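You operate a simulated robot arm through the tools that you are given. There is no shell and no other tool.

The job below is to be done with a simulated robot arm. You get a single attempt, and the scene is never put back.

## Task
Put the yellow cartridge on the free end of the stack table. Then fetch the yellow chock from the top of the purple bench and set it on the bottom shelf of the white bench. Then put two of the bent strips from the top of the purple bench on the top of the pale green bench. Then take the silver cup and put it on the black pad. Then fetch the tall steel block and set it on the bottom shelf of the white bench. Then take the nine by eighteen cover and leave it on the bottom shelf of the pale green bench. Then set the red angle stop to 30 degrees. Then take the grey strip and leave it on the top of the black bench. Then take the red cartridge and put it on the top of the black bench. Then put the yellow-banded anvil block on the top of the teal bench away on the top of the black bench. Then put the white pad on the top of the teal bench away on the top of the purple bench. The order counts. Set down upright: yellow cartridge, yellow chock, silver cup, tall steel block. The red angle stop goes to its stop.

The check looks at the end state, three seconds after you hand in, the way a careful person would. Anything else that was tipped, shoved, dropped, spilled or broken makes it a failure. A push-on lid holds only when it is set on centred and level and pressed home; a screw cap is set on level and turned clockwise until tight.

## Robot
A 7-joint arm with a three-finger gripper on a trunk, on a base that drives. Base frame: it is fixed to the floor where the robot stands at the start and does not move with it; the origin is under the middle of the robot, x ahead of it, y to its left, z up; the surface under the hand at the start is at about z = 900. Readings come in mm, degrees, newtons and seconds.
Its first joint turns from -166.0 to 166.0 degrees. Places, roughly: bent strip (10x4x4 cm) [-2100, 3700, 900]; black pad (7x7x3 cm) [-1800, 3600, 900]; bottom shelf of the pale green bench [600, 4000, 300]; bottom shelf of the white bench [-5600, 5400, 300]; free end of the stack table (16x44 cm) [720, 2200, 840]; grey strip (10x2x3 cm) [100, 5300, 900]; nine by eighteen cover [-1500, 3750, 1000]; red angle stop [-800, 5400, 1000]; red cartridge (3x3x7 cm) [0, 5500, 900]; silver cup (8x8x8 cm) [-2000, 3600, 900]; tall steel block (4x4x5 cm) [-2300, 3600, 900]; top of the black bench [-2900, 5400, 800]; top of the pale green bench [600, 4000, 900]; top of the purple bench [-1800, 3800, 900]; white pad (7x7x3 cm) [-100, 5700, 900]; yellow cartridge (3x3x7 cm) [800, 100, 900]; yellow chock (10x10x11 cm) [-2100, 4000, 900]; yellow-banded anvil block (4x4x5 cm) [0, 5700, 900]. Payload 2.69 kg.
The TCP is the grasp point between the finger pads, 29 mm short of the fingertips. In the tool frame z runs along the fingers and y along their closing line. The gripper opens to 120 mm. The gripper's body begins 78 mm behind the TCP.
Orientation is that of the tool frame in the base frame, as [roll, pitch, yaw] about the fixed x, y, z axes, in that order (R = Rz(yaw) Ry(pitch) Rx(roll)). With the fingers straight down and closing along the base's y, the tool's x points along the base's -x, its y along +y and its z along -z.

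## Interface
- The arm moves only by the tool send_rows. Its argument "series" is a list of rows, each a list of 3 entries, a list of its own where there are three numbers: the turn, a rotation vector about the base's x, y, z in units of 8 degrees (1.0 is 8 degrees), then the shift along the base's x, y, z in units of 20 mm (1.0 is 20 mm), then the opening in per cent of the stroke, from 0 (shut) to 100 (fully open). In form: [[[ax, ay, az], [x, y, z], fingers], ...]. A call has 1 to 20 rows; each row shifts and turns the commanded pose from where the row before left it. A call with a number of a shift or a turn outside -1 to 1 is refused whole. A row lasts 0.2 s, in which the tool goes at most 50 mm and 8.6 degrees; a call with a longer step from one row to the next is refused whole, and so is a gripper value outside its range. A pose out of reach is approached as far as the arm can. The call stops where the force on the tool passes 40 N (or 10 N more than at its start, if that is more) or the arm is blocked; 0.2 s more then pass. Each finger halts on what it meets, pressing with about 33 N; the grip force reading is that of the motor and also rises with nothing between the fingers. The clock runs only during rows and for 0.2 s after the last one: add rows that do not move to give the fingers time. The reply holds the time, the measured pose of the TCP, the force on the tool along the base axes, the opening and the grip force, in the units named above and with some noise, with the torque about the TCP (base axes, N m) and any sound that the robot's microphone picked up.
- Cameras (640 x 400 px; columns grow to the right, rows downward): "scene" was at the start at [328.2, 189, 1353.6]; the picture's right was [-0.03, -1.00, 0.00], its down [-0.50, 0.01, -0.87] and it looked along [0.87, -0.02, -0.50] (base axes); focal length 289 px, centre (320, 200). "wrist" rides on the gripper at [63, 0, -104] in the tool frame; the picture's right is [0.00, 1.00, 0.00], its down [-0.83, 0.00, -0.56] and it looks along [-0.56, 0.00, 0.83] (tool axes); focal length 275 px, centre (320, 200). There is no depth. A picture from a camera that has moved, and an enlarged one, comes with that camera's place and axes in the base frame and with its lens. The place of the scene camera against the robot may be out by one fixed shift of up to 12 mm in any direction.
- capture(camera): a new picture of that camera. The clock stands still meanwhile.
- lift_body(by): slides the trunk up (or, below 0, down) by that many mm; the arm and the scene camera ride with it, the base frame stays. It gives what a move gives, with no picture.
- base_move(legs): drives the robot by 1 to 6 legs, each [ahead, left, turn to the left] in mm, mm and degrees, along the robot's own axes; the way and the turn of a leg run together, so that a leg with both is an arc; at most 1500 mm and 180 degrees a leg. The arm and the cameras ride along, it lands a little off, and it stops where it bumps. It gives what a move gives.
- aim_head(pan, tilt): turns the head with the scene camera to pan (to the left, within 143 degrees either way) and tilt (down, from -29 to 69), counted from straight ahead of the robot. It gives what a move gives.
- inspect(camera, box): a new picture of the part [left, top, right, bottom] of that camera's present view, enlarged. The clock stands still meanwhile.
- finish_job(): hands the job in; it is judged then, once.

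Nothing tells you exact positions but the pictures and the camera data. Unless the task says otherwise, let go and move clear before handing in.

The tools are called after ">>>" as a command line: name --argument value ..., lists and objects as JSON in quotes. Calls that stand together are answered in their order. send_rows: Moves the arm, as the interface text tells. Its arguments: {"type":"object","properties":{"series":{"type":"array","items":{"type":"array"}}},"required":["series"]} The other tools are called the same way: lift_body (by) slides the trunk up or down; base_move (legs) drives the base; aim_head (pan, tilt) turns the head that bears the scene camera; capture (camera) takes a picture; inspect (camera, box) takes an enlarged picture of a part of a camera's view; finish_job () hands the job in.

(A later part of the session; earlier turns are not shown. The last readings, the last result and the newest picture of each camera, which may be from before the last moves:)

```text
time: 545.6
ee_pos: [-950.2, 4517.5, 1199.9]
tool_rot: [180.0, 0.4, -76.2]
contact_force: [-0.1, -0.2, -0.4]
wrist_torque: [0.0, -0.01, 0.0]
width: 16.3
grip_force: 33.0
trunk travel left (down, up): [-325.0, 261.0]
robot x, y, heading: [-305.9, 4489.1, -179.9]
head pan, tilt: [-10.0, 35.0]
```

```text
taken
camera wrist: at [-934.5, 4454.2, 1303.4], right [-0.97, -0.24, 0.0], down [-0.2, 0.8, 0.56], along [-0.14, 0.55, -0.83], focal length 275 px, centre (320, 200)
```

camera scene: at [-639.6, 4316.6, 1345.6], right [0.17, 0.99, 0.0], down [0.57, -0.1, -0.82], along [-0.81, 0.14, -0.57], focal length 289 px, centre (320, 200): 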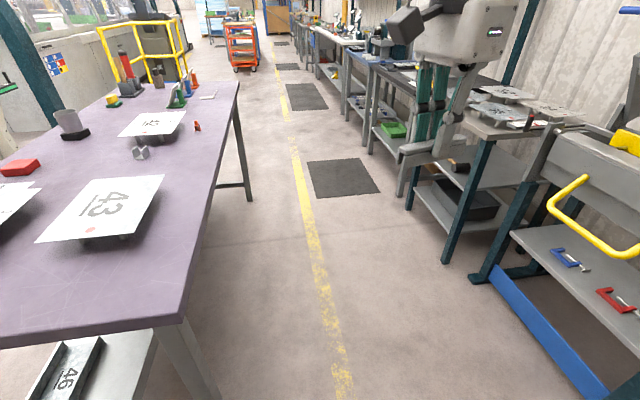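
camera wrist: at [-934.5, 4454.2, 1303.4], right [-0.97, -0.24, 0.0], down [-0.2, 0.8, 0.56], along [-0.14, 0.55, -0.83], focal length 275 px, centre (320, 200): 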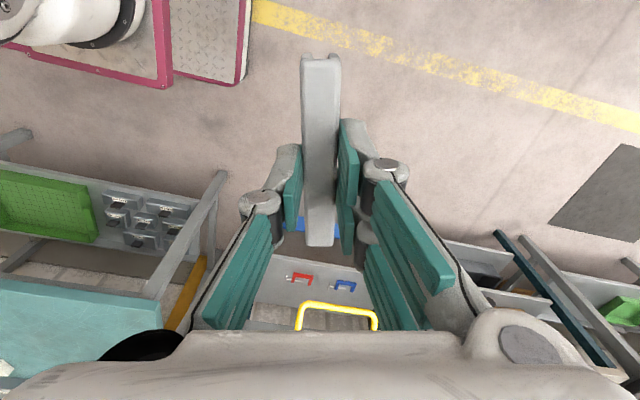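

>>> base_move --legs '[[0, -130, 0], [1400, 0, 0], [1400, 0, 0]]'

>>> base_move --legs '[[0, 120, 0], [0, 0, -90]]'

>>> aim_head --pan -10 --tilt 30

>>> capture --camera "scene"

```text
time: 560.1
ee_pos: [-3754.1, 4609.5, 1200.6]
tool_rot: [179.9, 0.4, -76.4]
contact_force: [0.2, 0.0, 0.1]
wrist_torque: [0.02, 0.0, 0.0]
width: 16.4
grip_force: 33.6
trunk travel left (down, up): [-325.0, 261.0]
robot x, y, heading: [-3103.2, 4585.5, -179.8]
head pan, tilt: [-10.0, 35.0]
```

```text
time: 565.1
ee_pos: [-3086.6, 5111.9, 1199.7]
tool_rot: [-180.0, 0.5, -165.9]
contact_force: [0.6, 0.3, 0.6]
wrist_torque: [0.0, 0.02, -0.03]
width: 16.4
grip_force: 32.7
trunk travel left (down, up): [-325.0, 261.0]
robot x, y, heading: [-3104.1, 4463.0, 90.8]
head pan, tilt: [-10.0, 35.0]
```

```text
time: 565.8
ee_pos: [-3086.8, 5111.7, 1200.5]
tool_rot: [180.0, 0.3, -165.9]
contact_force: [0.7, -0.2, -0.7]
wrist_torque: [-0.01, 0.01, -0.01]
width: 16.3
grip_force: 33.1
trunk travel left (down, up): [-325.0, 261.0]
robot x, y, heading: [-3107.8, 4461.7, 90.9]
head pan, tilt: [-10.0, 30.0]
```

```text
taken
camera scene: at [-3292.3, 4796.5, 1353.4], right [0.99, -0.16, 0.0], down [-0.08, -0.49, -0.87], along [0.14, 0.85, -0.5], focal length 289 px, centre (320, 200)
```

scene: 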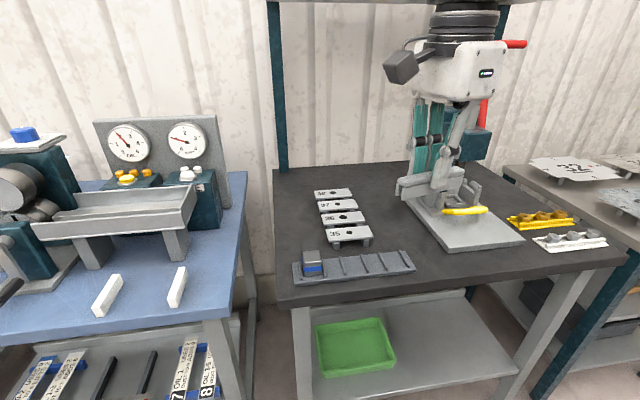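

The black bench has free room between the numbered strips and the press, near [-2960, 5530]. I'll come in avoiding the bench legs and the purple bench corner.

>>> base_move --legs '[[165, 0, -0.9], [0, -180, 0], [130, 0, 0]]'

>>> aim_head --pan 0 --tilt 40

>>> capture --camera "scene"

>>> capture --camera "wrist"

```text
time: 569.2
ee_pos: [-2896.8, 5405.3, 1200.0]
tool_rot: [-179.9, 0.4, -166.9]
contact_force: [0.1, 0.9, -0.9]
wrist_torque: [-0.02, 0.03, 0.01]
width: 16.3
grip_force: 33.6
trunk travel left (down, up): [-325.0, 261.0]
robot x, y, heading: [-2929.8, 4753.7, 89.7]
head pan, tilt: [-10.0, 30.0]
```

```text
time: 569.9
ee_pos: [-2896.6, 5404.7, 1200.4]
tool_rot: [179.9, 0.5, -166.7]
contact_force: [0.6, 0.5, -0.9]
wrist_torque: [0.0, 0.01, 0.02]
width: 16.5
grip_force: 33.3
trunk travel left (down, up): [-325.0, 261.0]
robot x, y, heading: [-2928.6, 4757.1, 89.6]
head pan, tilt: [0.0, 40.0]
```

```text
taken
camera scene: at [-3123.9, 5090.7, 1338.1], right [1.0, -0.01, 0.0], down [0.0, -0.64, -0.77], along [0.0, 0.77, -0.64], focal length 289 px, centre (320, 200)
```

scene: 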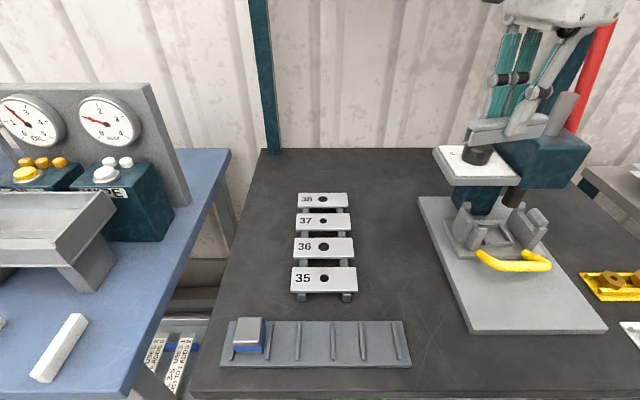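

```text
taken
camera wrist: at [-2959.3, 5390.5, 1303.4], right [-0.23, 0.97, 0.0], down [0.8, 0.19, 0.56], along [0.55, 0.13, -0.83], focal length 275 px, centre (320, 200)
```

wrist: 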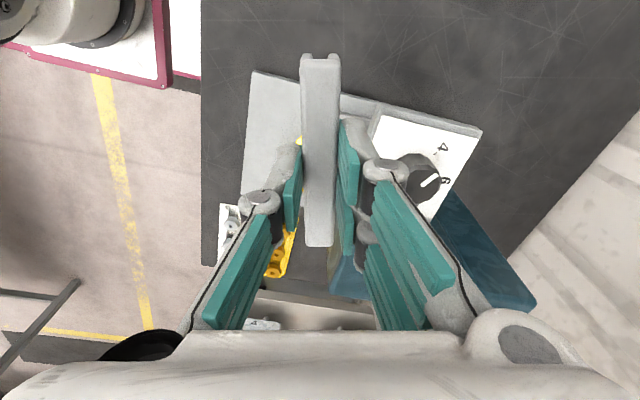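

>>> send_rows --series '[[[0, 0, 0], [-0.9, 0, 0], 0], [[0, 0, 0], [-0.9, 0, 0], 0], [[0, 0, 0], [-0.9, 0, 0], 0], [[0, 0, 0], [-0.7, 0, 0], 0], [[0, 0, 0.96], [0, 0.3, 0], 0], [[0, 0, 0.96], [0, 0.6, 0], 0], [[0, 0, 0.96], [0, 0.6, 0], 0], [[0, 0, 0.96], [0, 0.6, 0], 0], [[0, 0, 0.96], [0, 0.6, 0], 0], [[0, 0, 0.96], [0, 0.7, 0], 0], [[0, 0, 0.96], [0, 0.7, -0.5], 0], [[0, 0, 0.96], [0, 0.7, -0.5], 0], [[0, 0, 0.96], [0, 0.7, -0.5], 0], [[0, 0, 0.96], [0, 0.7, -0.5], 0], [[0, 0, 0], [0, 0, -1], 0], [[0, 0, 0], [0, 0, -1], 0], [[0, 0, 0], [0, 0, -1], 0], [[0, 0, 0], [0, 0, -1], 0]]'

>>> capture --camera "scene"

>>> capture --camera "wrist"

```text
time: 573.7
ee_pos: [-2964.4, 5529.7, 1079.7]
tool_rot: [179.9, 0.6, -90.1]
contact_force: [0.2, 0.2, 0.0]
wrist_torque: [0.01, -0.02, -0.02]
width: 16.5
grip_force: 33.0
trunk travel left (down, up): [-325.0, 261.0]
robot x, y, heading: [-2930.0, 4762.1, 89.8]
head pan, tilt: [0.0, 40.0]
```

```text
taken
camera scene: at [-3124.0, 5090.6, 1338.1], right [1.0, -0.01, 0.0], down [0.0, -0.64, -0.77], along [0.0, 0.77, -0.64], focal length 289 px, centre (320, 200)
```

scene: 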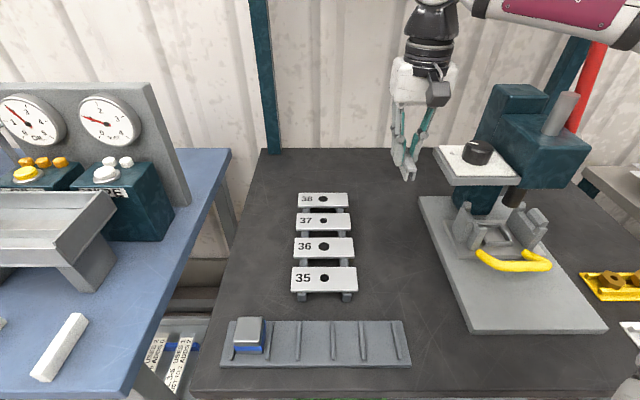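

```text
taken
camera wrist: at [-2964.8, 5466.0, 1183.5], right [-1.0, 0.0, 0.0], down [0.0, 0.83, 0.56], along [0.0, 0.56, -0.83], focal length 275 px, centre (320, 200)
```

wrist: 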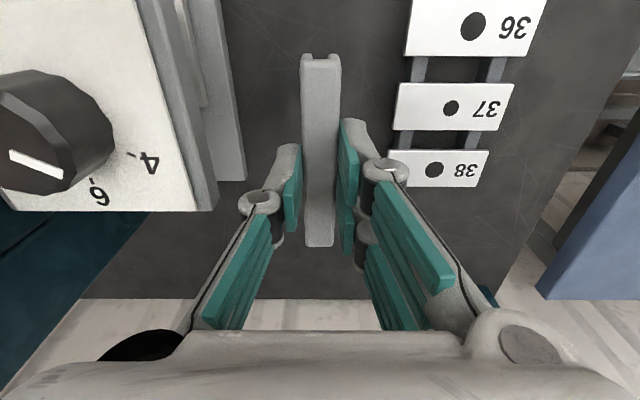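

>>> send_rows --series '[[[0, 0, 0], [-0.75, 0, -0.5], 0], [[0, 0, 0], [0, 0, -1], 0], [[0, 0, 0], [0, 0, -1], 0], [[0, 0, 0], [0, 0, -1], 0], [[0, 0, 0], [0, 0, -1], 0], [[0, 0, 0], [0, 0, -1], 0], [[0, 0, 0], [0, 0, -1], 0], [[0, 0, 0], [0, 0, -1], 0], [[0, 0, 0], [0, 0, -0.5], 0], [[0, 0, 0], [0, 0, 0], 0]]'

>>> capture --camera "wrist"

>>> inspect --camera "scene" --box '[340, 120, 480, 240]'

```text
time: 575.9
ee_pos: [-2980.9, 5528.8, 919.5]
tool_rot: [-180.0, 0.5, -90.0]
contact_force: [-0.7, 0.5, -0.2]
wrist_torque: [-0.02, -0.02, 0.02]
width: 16.7
grip_force: 32.9
trunk travel left (down, up): [-325.0, 261.0]
robot x, y, heading: [-2930.1, 4761.7, 89.9]
head pan, tilt: [0.0, 40.0]
```

```text
taken
camera wrist: at [-2980.0, 5465.3, 1023.1], right [-1.0, 0.0, 0.0], down [0.0, 0.83, 0.56], along [0.0, 0.56, -0.83], focal length 275 px, centre (320, 200)
```

wrist: 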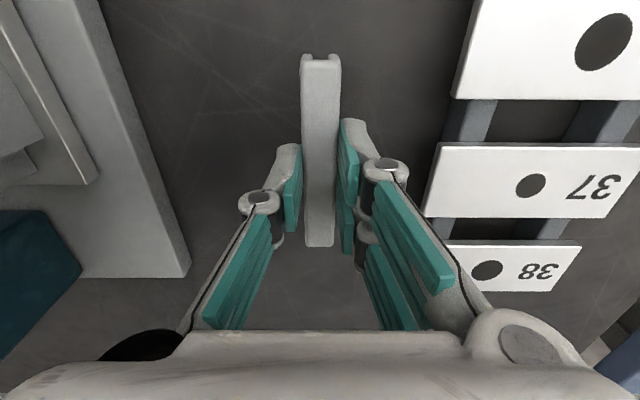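

```text
3.33 times, centred on (410, 180) of scene
camera zoom: at [-3123.9, 5090.6, 1338.1], right [1.0, -0.01, 0.0], down [0.0, -0.64, -0.77], along [0.0, 0.77, -0.64], focal length 965 px, centre (20, 267)
```

zoom: 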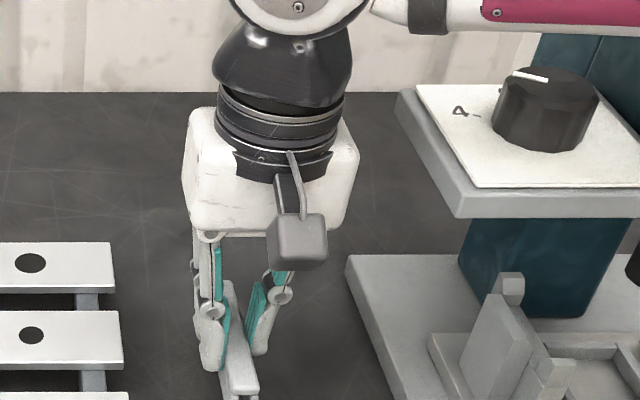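

>>> send_rows --series '[[[0, 0, 0], [0, 0, -0.5], 0], [[0, 0, 0], [0, 0, -0.3], 0], [[0, 0, 0], [0, 0, -0.2], 0], [[0, 0, 0], [0, 0, 0], 0]]'

>>> capture --camera "wrist"

```text
time: 576.9
ee_pos: [-2979.9, 5529.4, 900.1]
tool_rot: [180.0, 0.5, -90.1]
contact_force: [-0.5, -0.3, -0.8]
wrist_torque: [0.0, -0.01, -0.02]
width: 16.3
grip_force: 33.0
trunk travel left (down, up): [-325.0, 261.0]
robot x, y, heading: [-2932.8, 4757.0, 89.6]
head pan, tilt: [0.0, 40.0]
```

```text
taken
camera wrist: at [-2980.0, 5465.6, 1003.1], right [-1.0, 0.0, 0.0], down [0.0, 0.83, 0.56], along [0.0, 0.56, -0.83], focal length 275 px, centre (320, 200)
```

wrist: 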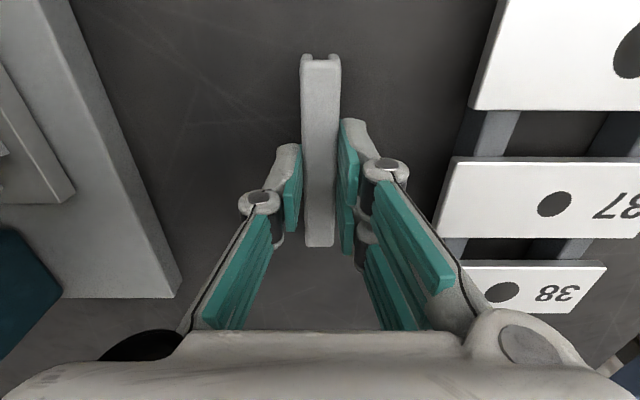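

>>> send_rows --series '[[[0, 0, 0], [0, 0, -0.2], 0], [[0, 0, 0], [0, 0, -0.15], 0], [[0, 0, 0], [0, 0, 0], 0]]'

```text
time: 577.7
ee_pos: [-2980.5, 5529.8, 892.7]
tool_rot: [179.9, 0.4, -90.0]
contact_force: [0.3, -0.4, 0.7]
wrist_torque: [0.0, 0.0, -0.02]
width: 16.6
grip_force: 33.4
trunk travel left (down, up): [-325.0, 261.0]
robot x, y, heading: [-2925.4, 4759.5, 89.8]
head pan, tilt: [0.0, 40.0]
```

>>> send_rows --series '[[[0, 0, 0], [0, 0, -0.1], 0], [[0, 0, 0], [0, 0, -0.1], 0], [[0, 0, 0], [0, 0, 0], 0]]'

```text
time: 578.5
ee_pos: [-2980.0, 5530.1, 888.9]
tool_rot: [179.9, 0.5, -90.2]
contact_force: [1.0, -0.1, 11.6]
wrist_torque: [-0.43, -0.02, -0.01]
width: 16.5
grip_force: 32.8
trunk travel left (down, up): [-325.0, 261.0]
robot x, y, heading: [-2928.7, 4759.3, 89.5]
head pan, tilt: [0.0, 40.0]
```

>>> send_rows --series '[[[0, 0, 0], [0, 0, 0.05], 0], [[0, 0, 0], [0, 0, 0], 17], [[0, 0, 0], [0, 0, 0], 30], [[0, 0, 0], [0, 0, 0], 35], [[0, 0, 0], [0, 0, 0.5], 35], [[0, 0, 0], [0, 0, 1], 35], [[0, 0, 0], [0, 0, 1], 35], [[0, 0, 0], [0, 0, 1], 35], [[0, 0, 0], [0, 0, 1], 35], [[0, 0, 0], [0, 0, 1], 35], [[0, 0, 0], [0, 0, 1], 35], [[0, 0, 0], [0, 0, 1], 35], [[0, 0, 0], [0, 0, 1], 35], [[0, 0, 0], [0, 0, 1], 35], [[0, 0, 0], [0, 0, 1], 35], [[0, 0, 0], [0, -0.8, 1], 35], [[0, 0, 0], [0, -0.8, 1], 35], [[0, 0, 0], [0, -0.8, 1], 35], [[0, 0, 0], [0, -0.8, 1], 35], [[0, 0, 0], [0, -0.8, 1], 35]]'

>>> capture --camera "scene"

>>> capture --camera "wrist"

```text
time: 582.7
ee_pos: [-2978.1, 5449.1, 1198.8]
tool_rot: [-179.9, 0.3, -90.2]
contact_force: [-0.4, 0.2, -1.6]
wrist_torque: [-0.02, -0.01, 0.03]
width: 42.1
grip_force: 0.1
trunk travel left (down, up): [-325.0, 261.0]
robot x, y, heading: [-2928.5, 4755.7, 89.6]
head pan, tilt: [0.0, 40.0]
```

```text
taken
camera scene: at [-3123.9, 5090.9, 1338.0], right [1.0, -0.01, 0.0], down [0.0, -0.64, -0.77], along [0.0, 0.77, -0.64], focal length 289 px, centre (320, 200)
```

scene: 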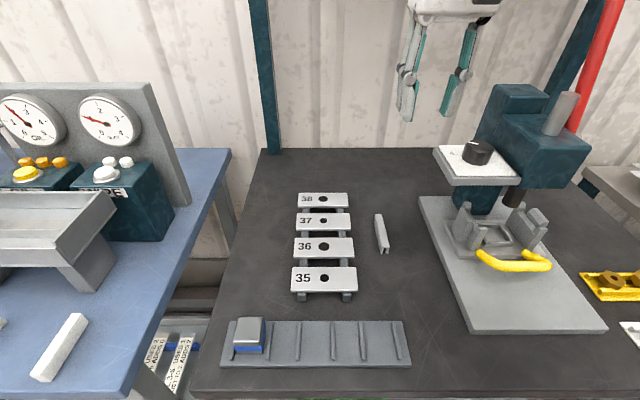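

```text
taken
camera wrist: at [-2979.1, 5385.4, 1303.2], right [-1.0, 0.0, 0.0], down [0.0, 0.83, 0.56], along [0.0, 0.56, -0.83], focal length 275 px, centre (320, 200)
```

wrist: 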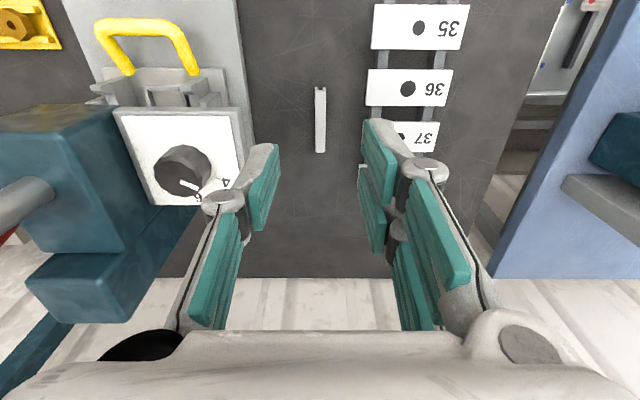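

The grey strip is on the black bench. Back to the teal bench for the red cartridge, along the same route.

>>> base_move --legs '[[-135, 0, 0.4], [0, 180, 0], [-160, 0, 0], [0, 0, 90]]'

>>> base_move --legs '[[0, -120, 0], [-1400, 0, 0], [-1400, 0, 0]]'

```text
time: 590.0
ee_pos: [-3798.1, 4395.8, 1199.5]
tool_rot: [-180.0, 0.4, 1.4]
contact_force: [0.0, 0.6, -0.4]
wrist_torque: [0.01, -0.01, 0.02]
width: 42.0
grip_force: 0.0
trunk travel left (down, up): [-325.0, 261.0]
robot x, y, heading: [-3106.0, 4467.9, -178.6]
head pan, tilt: [0.0, 40.0]
```

```text
time: 604.5
ee_pos: [-983.8, 4574.3, 1200.3]
tool_rot: [-180.0, 0.4, 0.8]
contact_force: [0.4, -1.2, -0.6]
wrist_torque: [0.01, 0.01, 0.0]
width: 42.0
grip_force: 0.1
trunk travel left (down, up): [-325.0, 261.0]
robot x, y, heading: [-293.9, 4635.4, -179.3]
head pan, tilt: [0.0, 40.0]
```

>>> base_move --legs '[[0, 140, 0], [0, 0, -90.7], [190, -300, 0]]'

>>> aim_head --pan -10 --tilt 35

>>> capture --camera "scene"

>>> capture --camera "wrist"

```text
time: 611.5
ee_pos: [-46.0, 5377.1, 1200.2]
tool_rot: [-179.9, 0.4, -89.6]
contact_force: [-0.3, -0.6, -0.6]
wrist_torque: [0.01, -0.02, 0.0]
width: 42.1
grip_force: 0.0
trunk travel left (down, up): [-325.0, 261.0]
robot x, y, heading: [6.7, 4687.8, 90.1]
head pan, tilt: [0.0, 40.0]
```

```text
time: 612.2
ee_pos: [-46.1, 5377.7, 1199.2]
tool_rot: [-180.0, 0.4, -89.6]
contact_force: [-0.3, 0.4, -0.5]
wrist_torque: [-0.02, 0.01, -0.01]
width: 41.8
grip_force: 0.1
trunk travel left (down, up): [-325.0, 261.0]
robot x, y, heading: [10.1, 4688.5, 90.2]
head pan, tilt: [-10.0, 35.0]
```

```text
taken
camera scene: at [-172.7, 5019.4, 1345.6], right [0.99, -0.17, 0.0], down [-0.1, -0.57, -0.82], along [0.14, 0.81, -0.57], focal length 289 px, centre (320, 200)
```

scene: 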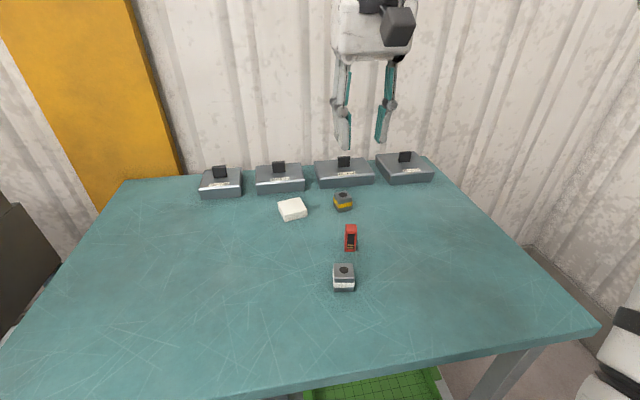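

```text
taken
camera wrist: at [-45.3, 5313.3, 1303.1], right [-1.0, -0.01, 0.0], down [-0.01, 0.83, 0.56], along [-0.01, 0.56, -0.83], focal length 275 px, centre (320, 200)
```

wrist: 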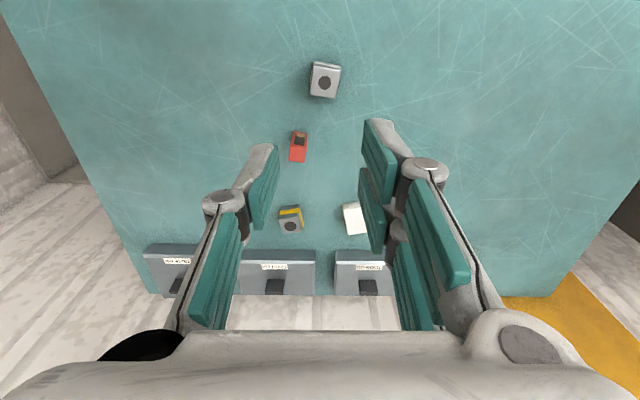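

>>> inspect --camera "wrist" --box '[260, 50, 380, 250]'

>>> inspect --camera "wrist" --box '[270, 115, 330, 175]'

```text
2.00 times, centred on (320, 150) of wrist
camera zoom: at [-45.3, 5313.3, 1303.1], right [-1.0, -0.01, 0.0], down [-0.01, 0.83, 0.56], along [-0.01, 0.56, -0.83], focal length 551 px, centre (320, 300)
```

zoom: 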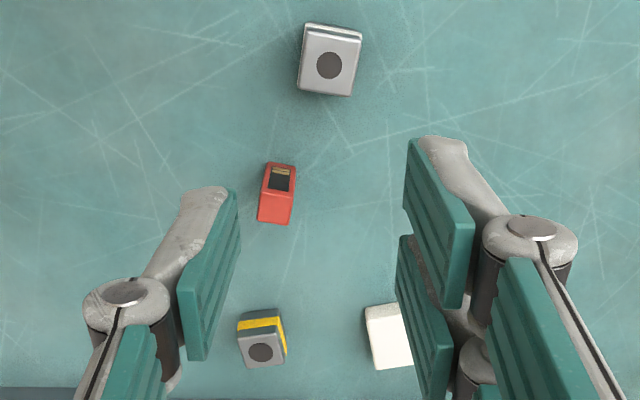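

```text
6.67 times, centred on (300, 145) of wrist
camera zoom: at [-45.3, 5313.3, 1303.1], right [-1.0, -0.01, 0.0], down [-0.01, 0.83, 0.56], along [-0.01, 0.56, -0.83], focal length 1835 px, centre (453, 567)
```

zoom: 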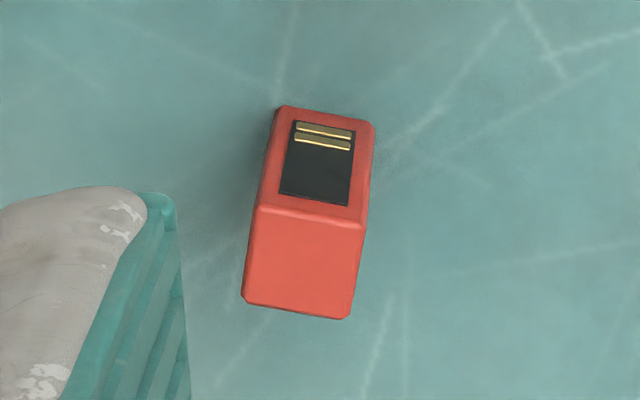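

>>> send_rows --series '[[[0, 0, -0.76], [0.3, 0.9, -0.5], 50], [[0, 0, -0.76], [0.3, 0.9, -0.8], 50], [[0, 0, 0], [0.3, 0.9, -1], 50], [[0, 0, 0], [0.3, 0.9, -1], 50], [[0, 0, 0], [0.3, 0.9, -1], 50], [[0, 0, 0], [0.06, 0.9, -1], 50], [[0, 0, 0], [0, 0.15, -1], 50], [[0, 0, 0], [0, 0, -1], 50], [[0, 0, 0], [0, 0, -1], 50], [[0, 0, 0], [0, 0, -1], 50], [[0, 0, 0], [0, 0, -1], 50], [[0, 0, 0], [0, 0, 0], 50]]'

>>> capture --camera "wrist"

```text
time: 614.8
ee_pos: [-14.5, 5487.3, 994.2]
tool_rot: [179.9, 0.4, -101.8]
contact_force: [0.2, -0.7, -0.5]
wrist_torque: [-0.01, -0.03, -0.03]
width: 59.9
grip_force: 0.1
trunk travel left (down, up): [-325.0, 261.0]
robot x, y, heading: [10.4, 4686.0, 90.1]
head pan, tilt: [-10.0, 35.0]
```

```text
taken
camera wrist: at [-27.5, 5425.3, 1096.9], right [-0.98, 0.2, 0.0], down [0.17, 0.81, 0.56], along [0.11, 0.55, -0.83], focal length 275 px, centre (320, 200)
```

wrist: 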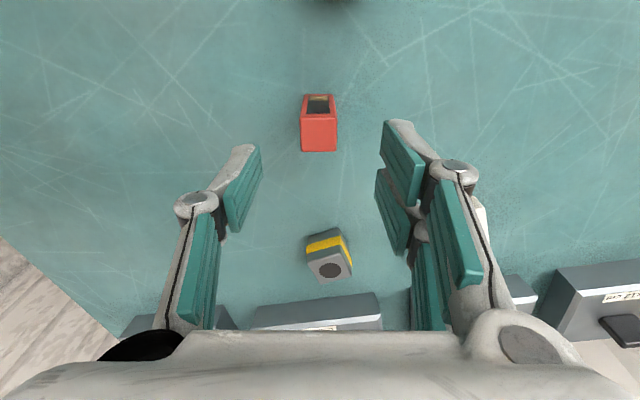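

>>> send_rows --series '[[[0, 0, 0], [0, 0.1, -1], 50], [[0, 0, 0], [0, 0, -1], 50], [[0, 0, 0], [0, 0, -1], 50], [[0, 0, 0], [0, 0, -1], 50], [[0, 0, 0], [0, 0, -0.9], 50], [[0, 0, 0], [0, 0, 0], 50], [[0, 0, 0], [0, 0, 0], 20], [[0, 0, 0], [0, 0, 0], 0], [[0, 0, 0], [0, 0, 0], 0]]'

>>> capture --camera "wrist"

```text
time: 616.8
ee_pos: [-14.3, 5490.7, 895.7]
tool_rot: [180.0, 0.4, -101.8]
contact_force: [0.2, -0.3, 0.8]
wrist_torque: [0.02, 0.03, 0.01]
width: 25.0
grip_force: 33.2
trunk travel left (down, up): [-325.0, 261.0]
robot x, y, heading: [4.7, 4686.3, 90.2]
head pan, tilt: [-10.0, 35.0]
```

```text
taken
camera wrist: at [-27.7, 5427.6, 998.8], right [-0.98, 0.2, 0.0], down [0.17, 0.81, 0.56], along [0.11, 0.55, -0.83], focal length 275 px, centre (320, 200)
```

wrist: 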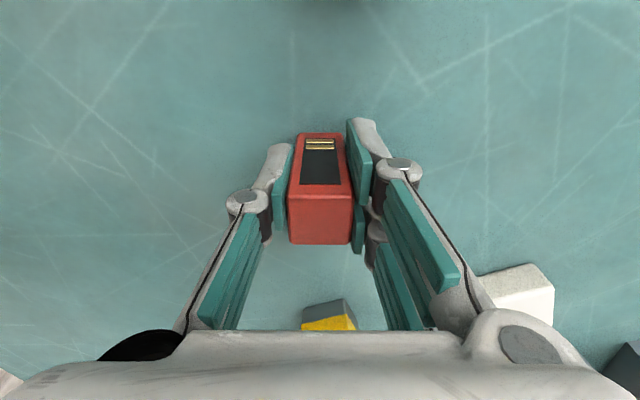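

Red cartridge gripped. Lifting and carrying it to the black bench.

>>> send_rows --series '[[[0, 0, 0], [0, 0, 0.5], 0], [[0, 0, 0], [0, 0, 1], 0], [[0, 0, 0], [0, 0, 1], 0], [[0, 0, 0], [0, 0, 1], 0], [[0, 0, 0], [0, 0, 1], 0], [[0, 0, 0], [0, 0, 1], 0], [[0, 0, 0], [0, 0, 1], 0], [[0, 0, 0], [0, 0, 1], 0], [[0, 0, 0], [0, 0, 1], 0], [[0, 0, 0], [0, 0, 1], 0], [[0, 0, 0], [0, -0.9, 1], 0], [[0, 0, 0], [0, -0.9, 1], 0], [[0, 0, 0], [0, -0.9, 1], 0], [[0, 0, 0], [0, -0.9, 1], 0], [[0, 0, 0], [0, -0.9, 1], 0], [[0, 0, 0], [0, -0.9, 1], 0], [[0, 0, 1], [0, -0.9, 0], 0], [[0, 0, 0.5], [0, -0.6, 0], 0]]'

>>> base_move --legs '[[-195, 310, 0], [0, 0, 90], [0, -110, 0], [1400, 0, 0], [1400, 0, 0]]'

```text
time: 620.6
ee_pos: [-15.4, 5353.3, 1207.4]
tool_rot: [180.0, 0.3, -89.7]
contact_force: [-1.0, 0.3, -1.4]
wrist_torque: [-0.03, -0.02, -0.05]
width: 25.2
grip_force: 33.0
trunk travel left (down, up): [-325.0, 261.0]
robot x, y, heading: [12.6, 4688.6, 90.3]
head pan, tilt: [-10.0, 35.0]
```

```text
time: 640.8
ee_pos: [-3785.2, 4638.2, 1206.9]
tool_rot: [179.9, 0.3, -1.2]
contact_force: [-1.3, 0.3, -0.7]
wrist_torque: [0.0, -0.02, -0.01]
width: 25.0
grip_force: 32.8
trunk travel left (down, up): [-325.0, 261.0]
robot x, y, heading: [-3118.9, 4642.8, 178.5]
head pan, tilt: [-10.0, 35.0]
```

>>> base_move --legs '[[0, 175, 0], [0, 0, -88.5], [160, 0, 0], [0, -180, 0], [130, 0, 0]]'

>>> aim_head --pan 0 --tilt 40

>>> capture --camera "scene"

>>> capture --camera "wrist"

```text
time: 649.0
ee_pos: [-2969.7, 5427.1, 1207.3]
tool_rot: [-179.9, 0.3, -89.8]
contact_force: [-0.4, 0.6, 0.7]
wrist_torque: [-0.01, -0.01, -0.02]
width: 25.0
grip_force: 32.6
trunk travel left (down, up): [-325.0, 261.0]
robot x, y, heading: [-2945.6, 4764.2, 90.1]
head pan, tilt: [-10.0, 35.0]
```

```text
time: 649.8
ee_pos: [-2971.0, 5428.3, 1206.8]
tool_rot: [179.8, 0.3, -89.8]
contact_force: [-0.6, -0.2, 0.3]
wrist_torque: [0.03, 0.02, -0.03]
width: 25.1
grip_force: 32.7
trunk travel left (down, up): [-325.0, 261.0]
robot x, y, heading: [-2947.5, 4762.9, 89.8]
head pan, tilt: [0.0, 40.0]
```

```text
taken
camera scene: at [-3144.3, 5093.0, 1338.1], right [1.0, 0.0, 0.0], down [0.0, -0.64, -0.77], along [0.0, 0.77, -0.64], focal length 289 px, centre (320, 200)
```

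scene: 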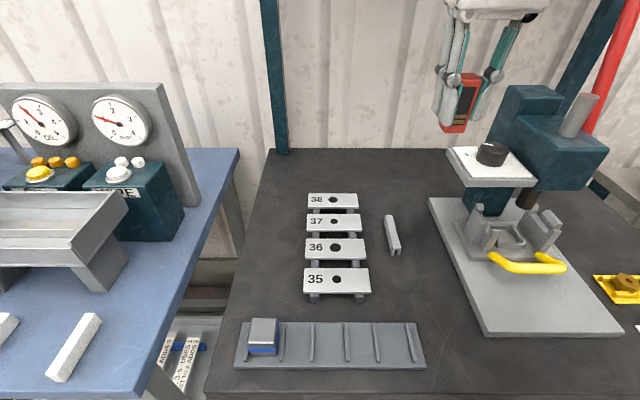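

```text
taken
camera wrist: at [-2970.8, 5363.5, 1309.5], right [-1.0, -0.01, 0.0], down [-0.01, 0.83, 0.56], along [-0.01, 0.56, -0.83], focal length 275 px, centre (320, 200)
```

wrist: 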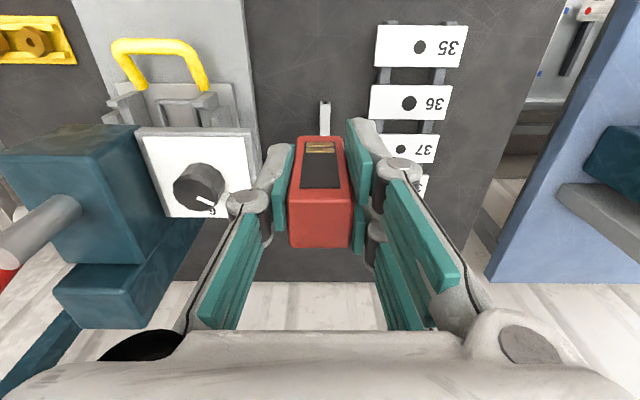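

>>> send_rows --series '[[[0, 0, 0], [-0.05, 1, 0], 0], [[0, 0, 0], [-0.05, 1, 0], 0], [[0, 0, 0], [-0.05, 1, 0], 0], [[0, 0, 0], [-0.05, 1, 0], 0], [[0, 0, 0], [0, 1, 0], 0], [[0, 0, 0], [0, 1, 0], 0], [[0, 0, 0], [0, 1, -0.3], 0], [[0, 0, 0], [0, 1, -0.5], 0], [[0, 0, 0], [0, 1, -0.5], 0], [[0, 0, 0], [0, 1, -0.5], 0], [[0, 0, 0], [0, 1, -0.5], 0], [[0, 0, 0], [0, 0.1, -1], 0], [[0, 0, 0], [0, 0, -1], 0], [[0, 0, 0], [0, 0, -1], 0], [[0, 0, 0], [0, 0, -1], 0], [[0, 0, 0], [0, 0, -1], 0], [[0, 0, 0], [0, 0, -1], 0], [[0, 0, 0], [0, 0, 0], 0]]'

>>> capture --camera "scene"

>>> capture --camera "wrist"

```text
time: 653.6
ee_pos: [-2974.7, 5650.0, 1040.2]
tool_rot: [-179.9, 0.4, -89.8]
contact_force: [-0.8, 0.1, 0.0]
wrist_torque: [0.0, -0.04, -0.04]
width: 25.3
grip_force: 32.7
trunk travel left (down, up): [-325.0, 261.0]
robot x, y, heading: [-2948.1, 4759.9, 90.3]
head pan, tilt: [0.0, 40.0]
```

```text
taken
camera scene: at [-3144.4, 5092.9, 1338.1], right [1.0, 0.0, 0.0], down [0.0, -0.64, -0.77], along [0.0, 0.77, -0.64], focal length 289 px, centre (320, 200)
```

scene: 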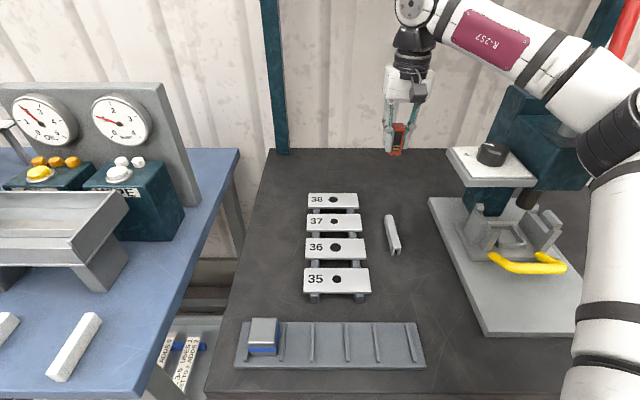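

```text
taken
camera wrist: at [-2974.2, 5585.9, 1143.0], right [-1.0, -0.01, 0.0], down [-0.01, 0.83, 0.56], along [-0.01, 0.56, -0.83], focal length 275 px, centre (320, 200)
```

wrist: 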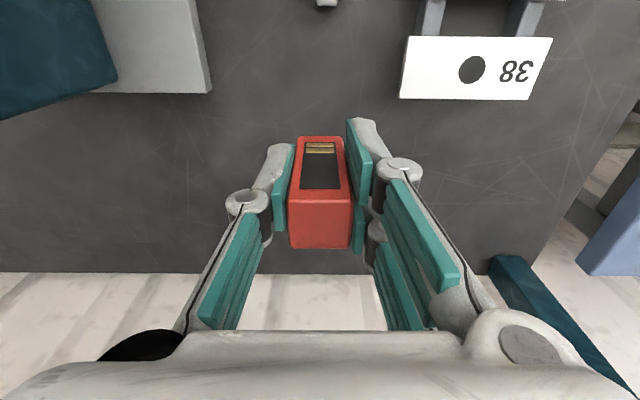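

>>> send_rows --series '[[[0, 0, 0], [0, 0, -1], 0], [[0, 0, 0], [0, 0, -1], 0], [[0, 0, 0], [0, 0, -1], 0], [[0, 0, 0], [0, 0, -1], 0], [[0, 0, 0], [0, 0, -1], 0], [[0, 0, 0], [0, 0, -1], 0], [[0, 0, 0], [0, 0, -0.7], 0], [[0, 0, 0], [0, 0, -0.2], 0], [[0, 0, 0], [0, 0, 0], 0]]'

>>> inspect --camera "scene" --box '[320, 60, 500, 220]'

```text
time: 655.8
ee_pos: [-2981.1, 5657.9, 953.5]
tool_rot: [-177.8, 5.5, -88.9]
contact_force: [0.9, 0.0, -0.1]
wrist_torque: [0.01, 0.0, 0.0]
width: 25.4
grip_force: 32.9
trunk travel left (down, up): [-325.0, 261.0]
robot x, y, heading: [-2946.4, 4762.7, 90.4]
head pan, tilt: [0.0, 40.0]
stopped in row 9: the arm was blocked; the commanded pose is now the measured one
```

```text
2.50 times, centred on (410, 140) of scene
camera zoom: at [-3146.0, 5090.2, 1336.7], right [1.0, 0.0, 0.0], down [0.0, -0.64, -0.77], along [0.0, 0.77, -0.64], focal length 724 px, centre (95, 350)
```

zoom: 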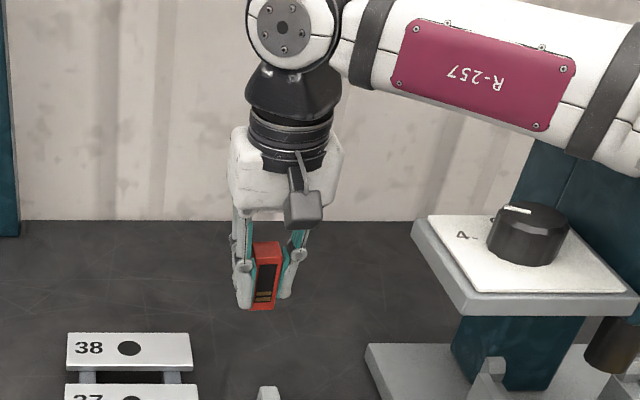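

My forearm has met the press, so the arm is blocked. I'll raise straight back up and choose a spot nearer the front instead.

>>> send_rows --series '[[[0, 0, 0], [0, 0, 0.5], 0], [[0, 0, 0], [0, 0, 1], 0], [[0, 0, 0], [0, 0, 1], 0], [[0, 0, 0], [0, 0, 1], 0], [[0, 0, 0], [0, 0, 1], 0], [[0, 0, 0], [0, -0.3, 1], 0], [[0, 0, 0], [0, -0.5, 1], 0], [[0, 0, 0], [0, -0.8, 1], 0], [[0, 0, 0], [0, -1, 1], 0], [[0, 0, 0], [0, -1, 1], 0], [[0, 0, 0], [0, -1, 1], 0], [[0, 0, 0], [0, -1, 0.5], 0], [[0, 0, 0], [0, -1, 0], 0], [[0, 0, 0], [0, -1, 0], 0], [[0, 0, 0], [0, -1, 0], 0]]'

>>> capture --camera "scene"

>>> capture --camera "wrist"

```text
time: 659.0
ee_pos: [-2979.2, 5486.5, 1164.8]
tool_rot: [-178.1, 4.7, -88.9]
contact_force: [0.1, 1.0, -0.1]
wrist_torque: [-0.03, 0.0, 0.0]
width: 25.0
grip_force: 32.9
trunk travel left (down, up): [-325.0, 261.0]
robot x, y, heading: [-2947.5, 4762.9, 89.8]
head pan, tilt: [0.0, 40.0]
```

```text
taken
camera scene: at [-3144.7, 5093.4, 1338.0], right [1.0, 0.0, 0.0], down [0.0, -0.64, -0.77], along [0.0, 0.77, -0.64], focal length 289 px, centre (320, 200)
```

scene: 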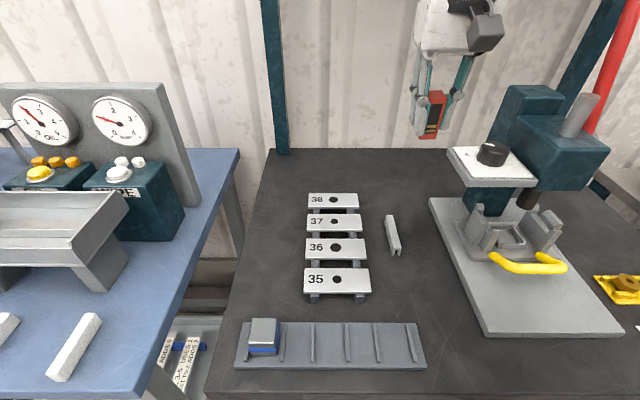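

```text
taken
camera wrist: at [-2981.4, 5414.3, 1262.3], right [-1.0, -0.02, -0.04], down [-0.04, 0.78, 0.62], along [0.02, 0.62, -0.78], focal length 275 px, centre (320, 200)
```

wrist: 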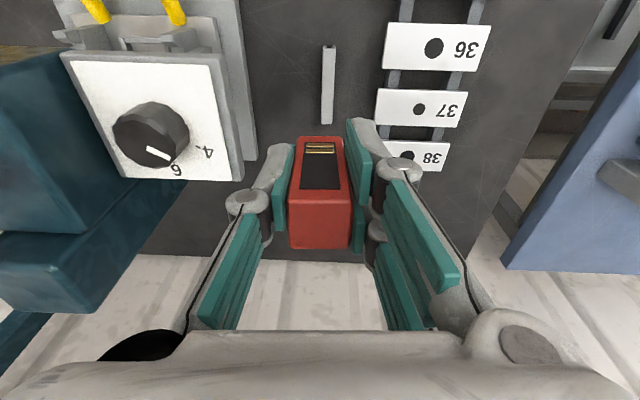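

>>> inspect --camera "scene" --box '[430, 80, 620, 300]'

>>> inspect --camera "wrist" --box '[60, 40, 260, 200]'

```text
1.82 times, centred on (525, 190) of scene
camera zoom: at [-3144.7, 5093.4, 1338.0], right [1.0, 0.0, 0.0], down [0.0, -0.64, -0.77], along [0.0, 0.77, -0.64], focal length 526 px, centre (-53, 218)
```

zoom: 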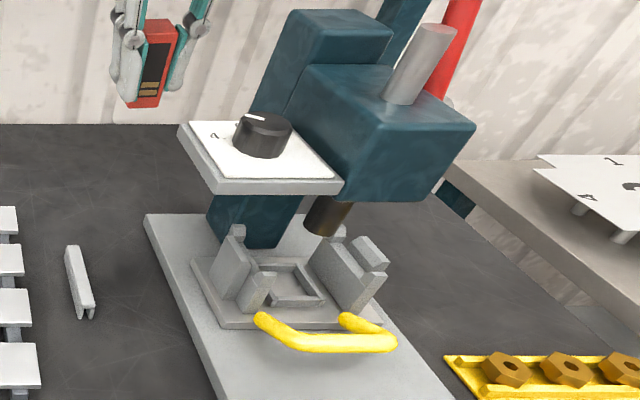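

```text
2.50 times, centred on (160, 120) of wrist
camera zoom: at [-2981.4, 5414.3, 1262.3], right [-1.0, -0.02, -0.04], down [-0.04, 0.78, 0.62], along [0.02, 0.62, -0.78], focal length 688 px, centre (720, 400)
```

zoom: 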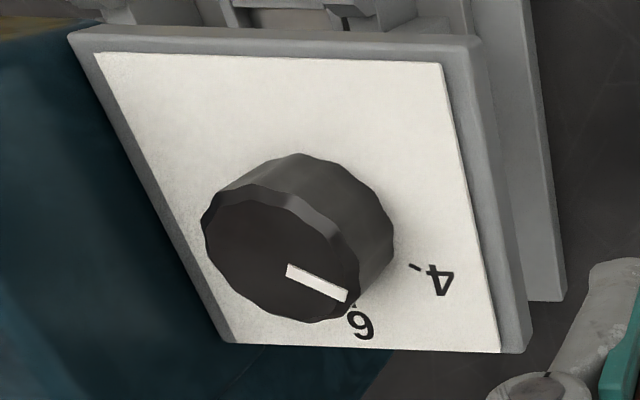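

>>> send_rows --series '[[[-0.59, 0, 0], [-0.3, -0.9, 0], 0], [[0, 0.24, 0], [-0.3, -0.9, 0], 0], [[0, 0, -0.1], [-0.3, -0.9, 0], 0], [[0, 0, 0], [-0.15, -0.9, 0], 0], [[0, 0, 0], [0, -0.2, -0.5], 0], [[0, 0, 0], [0, 0, -1], 0], [[0, 0, 0], [0, 0, -1], 0], [[0, 0, 0], [0, 0, -1], 0], [[0, 0, 0], [0, 0, -1], 0], [[0, 0, 0], [0, 0, -1], 0], [[0, 0, 0], [0, 0, 0], 0]]'

>>> capture --camera "scene"

>>> capture --camera "wrist"

```text
time: 661.4
ee_pos: [-2999.6, 5409.0, 1055.1]
tool_rot: [179.9, 0.1, -89.8]
contact_force: [-0.2, -0.3, -0.5]
wrist_torque: [0.02, 0.01, 0.04]
width: 25.0
grip_force: 32.9
trunk travel left (down, up): [-325.0, 261.0]
robot x, y, heading: [-2947.3, 4762.9, 90.3]
head pan, tilt: [0.0, 40.0]
```

```text
taken
camera scene: at [-3144.6, 5093.2, 1338.1], right [1.0, 0.0, 0.0], down [0.0, -0.64, -0.77], along [0.0, 0.77, -0.64], focal length 289 px, centre (320, 200)
```

scene: 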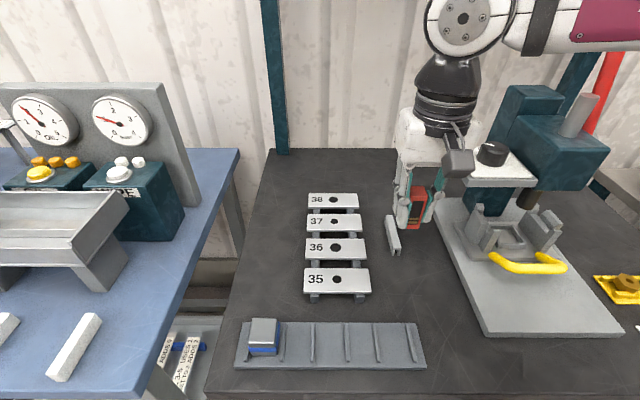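

```text
taken
camera wrist: at [-2999.6, 5346.4, 1157.8], right [-1.0, -0.01, 0.0], down [-0.01, 0.83, 0.56], along [0.0, 0.56, -0.83], focal length 275 px, centre (320, 200)
```

wrist: 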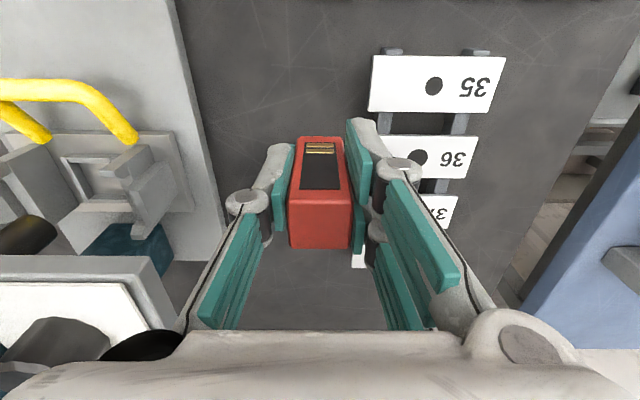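

>>> send_rows --series '[[[0, 0, 0], [0.2, 0, -1], 0], [[0, 0, 0], [0, 0, -1], 0], [[0, 0, 0], [0, 0, -1], 0], [[0, 0, 0], [0, 0, -1], 0], [[0, 0, 0], [0, 0, -1], 0], [[0, 0, 0], [0, 0, -1], 0], [[0, 0, 0], [0, 0, -1], 0], [[0, 0, 0], [0, 0, -0.6], 0], [[0, 0, 0], [0, 0, 0], 0]]'

>>> inspect --camera "scene" --box '[330, 180, 490, 320]'

```text
time: 663.4
ee_pos: [-2995.2, 5409.6, 901.8]
tool_rot: [180.0, 0.0, -89.8]
contact_force: [0.9, -1.4, -0.2]
wrist_torque: [0.0, 0.02, 0.05]
width: 25.1
grip_force: 32.8
trunk travel left (down, up): [-325.0, 261.0]
robot x, y, heading: [-2950.6, 4760.0, 90.2]
head pan, tilt: [0.0, 40.0]
```

```text
2.86 times, centred on (410, 250) of scene
camera zoom: at [-3144.6, 5093.2, 1338.1], right [1.0, 0.0, 0.0], down [0.0, -0.64, -0.77], along [0.0, 0.77, -0.64], focal length 827 px, centre (63, 57)
```

zoom: 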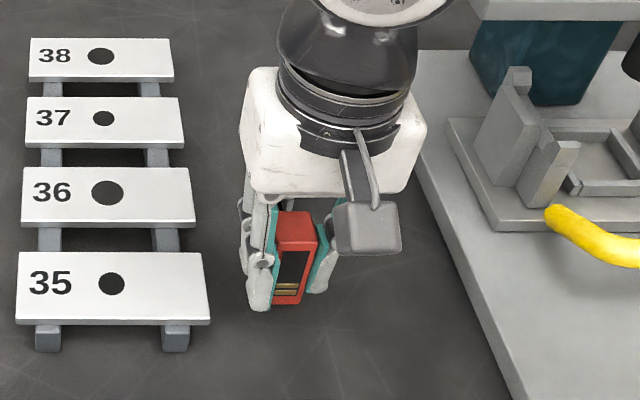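

>>> send_rows --series '[[[0, 0, 0], [0, 0, -0.15], 0], [[0, 0, 0], [0, 0, -0.1], 0], [[0, 0, 0], [0, 0, 0], 0]]'

```text
time: 664.2
ee_pos: [-2996.1, 5410.0, 897.7]
tool_rot: [179.9, 0.2, -89.8]
contact_force: [-0.2, -0.2, -0.7]
wrist_torque: [0.03, 0.02, -0.02]
width: 25.2
grip_force: 33.0
trunk travel left (down, up): [-325.0, 261.0]
robot x, y, heading: [-2946.5, 4762.3, 90.0]
head pan, tilt: [0.0, 40.0]
```

>>> send_rows --series '[[[0, 0, 0], [0, 0, -0.1], 0], [[0, 0, 0], [0, 0, -0.08], 0], [[0, 0, 0], [0, 0, 0], 0]]'

```text
time: 665.0
ee_pos: [-2996.3, 5408.6, 895.6]
tool_rot: [-180.0, 0.3, -89.8]
contact_force: [2.2, -0.8, 24.1]
wrist_torque: [0.22, -0.11, -0.03]
width: 25.1
grip_force: 33.2
trunk travel left (down, up): [-325.0, 261.0]
robot x, y, heading: [-2944.2, 4761.5, 90.4]
head pan, tilt: [0.0, 40.0]
```

>>> send_rows --series '[[[0, 0, 0], [0, 0, 0.1], 0], [[0, 0, 0], [0, 0, 0], 0], [[0, 0, 0], [0, 0, 0], 24], [[0, 0, 0], [0, 0, 0], 30], [[0, 0, 0], [0, 0, 0], 36], [[0, 0, 0], [0, 0, 0.5], 36], [[0, 0, 0], [0, 0, 1], 36], [[0, 0, 0], [0, 0, 1], 36], [[0, 0, 0], [0, 0, 1], 36], [[0, 0, 0], [0, 0, 1], 36], [[0, 0, 0], [0, 0, 1], 36], [[0, 0, 0], [0, 0, 1], 36], [[0, 0, 0], [0, 0, 1], 36], [[0, 0, 0], [0, 0, 1], 36], [[0, 0, 0], [0, 0, 1], 36], [[0, 0, 0], [0, 0, 1], 36], [[0, 0, 0], [0, 0, 1], 36], [[0, 0, 0], [0, 0, 1], 36], [[0, 0, 0], [0, 0, 1], 36], [[0, 0, 0], [0, 0, 1], 36]]'

>>> capture --camera "scene"

>>> capture --camera "wrist"

```text
time: 669.2
ee_pos: [-2996.0, 5408.8, 1186.1]
tool_rot: [180.0, 0.0, -89.8]
contact_force: [0.5, 0.4, -0.1]
wrist_torque: [0.01, -0.02, 0.0]
width: 43.4
grip_force: 0.2
trunk travel left (down, up): [-325.0, 261.0]
robot x, y, heading: [-2949.9, 4763.0, 89.9]
head pan, tilt: [0.0, 40.0]
```

```text
taken
camera scene: at [-3144.6, 5093.3, 1338.1], right [1.0, 0.0, 0.0], down [0.0, -0.64, -0.77], along [0.0, 0.77, -0.64], focal length 289 px, centre (320, 200)
```

scene: 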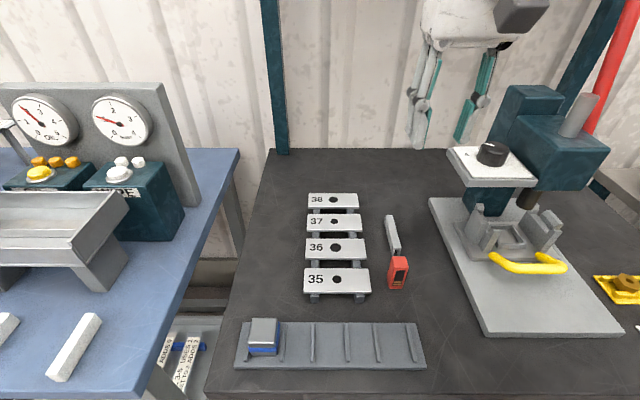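

```text
taken
camera wrist: at [-2996.0, 5345.9, 1289.8], right [-1.0, -0.01, 0.0], down [-0.01, 0.83, 0.56], along [0.0, 0.56, -0.83], focal length 275 px, centre (320, 200)
```

wrist: 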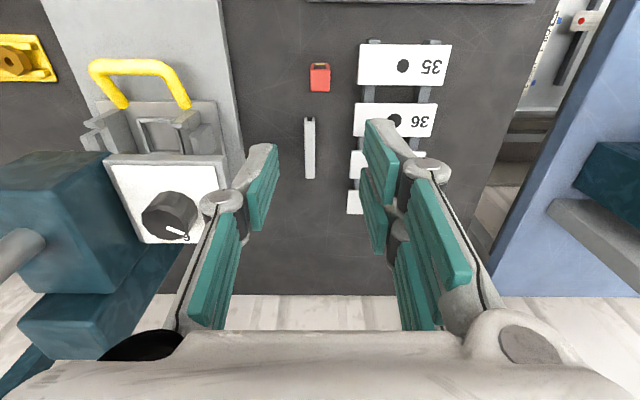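

Red cartridge stands on the black bench. Now back for the yellow-banded anvil block.

>>> base_move --legs '[[-140, 0, 0], [0, 165, 0], [-158, 0, 0], [0, 0, 90]]'

>>> base_move --legs '[[0, -120, 0], [-1400, 0, 0], [-1400, 0, 0]]'

```text
time: 676.4
ee_pos: [-3759.0, 4416.4, 1186.1]
tool_rot: [-180.0, 0.0, 0.2]
contact_force: [-0.4, -0.5, -0.3]
wrist_torque: [0.0, 0.01, -0.03]
width: 43.3
grip_force: 0.1
trunk travel left (down, up): [-325.0, 261.0]
robot x, y, heading: [-3111.8, 4460.1, -179.9]
head pan, tilt: [0.0, 40.0]
```

```text
time: 690.9
ee_pos: [-935.8, 4554.0, 1186.8]
tool_rot: [-180.0, 0.2, 0.6]
contact_force: [-0.5, 0.1, 0.0]
wrist_torque: [0.0, -0.01, -0.01]
width: 43.0
grip_force: 0.0
trunk travel left (down, up): [-325.0, 261.0]
robot x, y, heading: [-289.2, 4608.1, -179.6]
head pan, tilt: [0.0, 40.0]
```

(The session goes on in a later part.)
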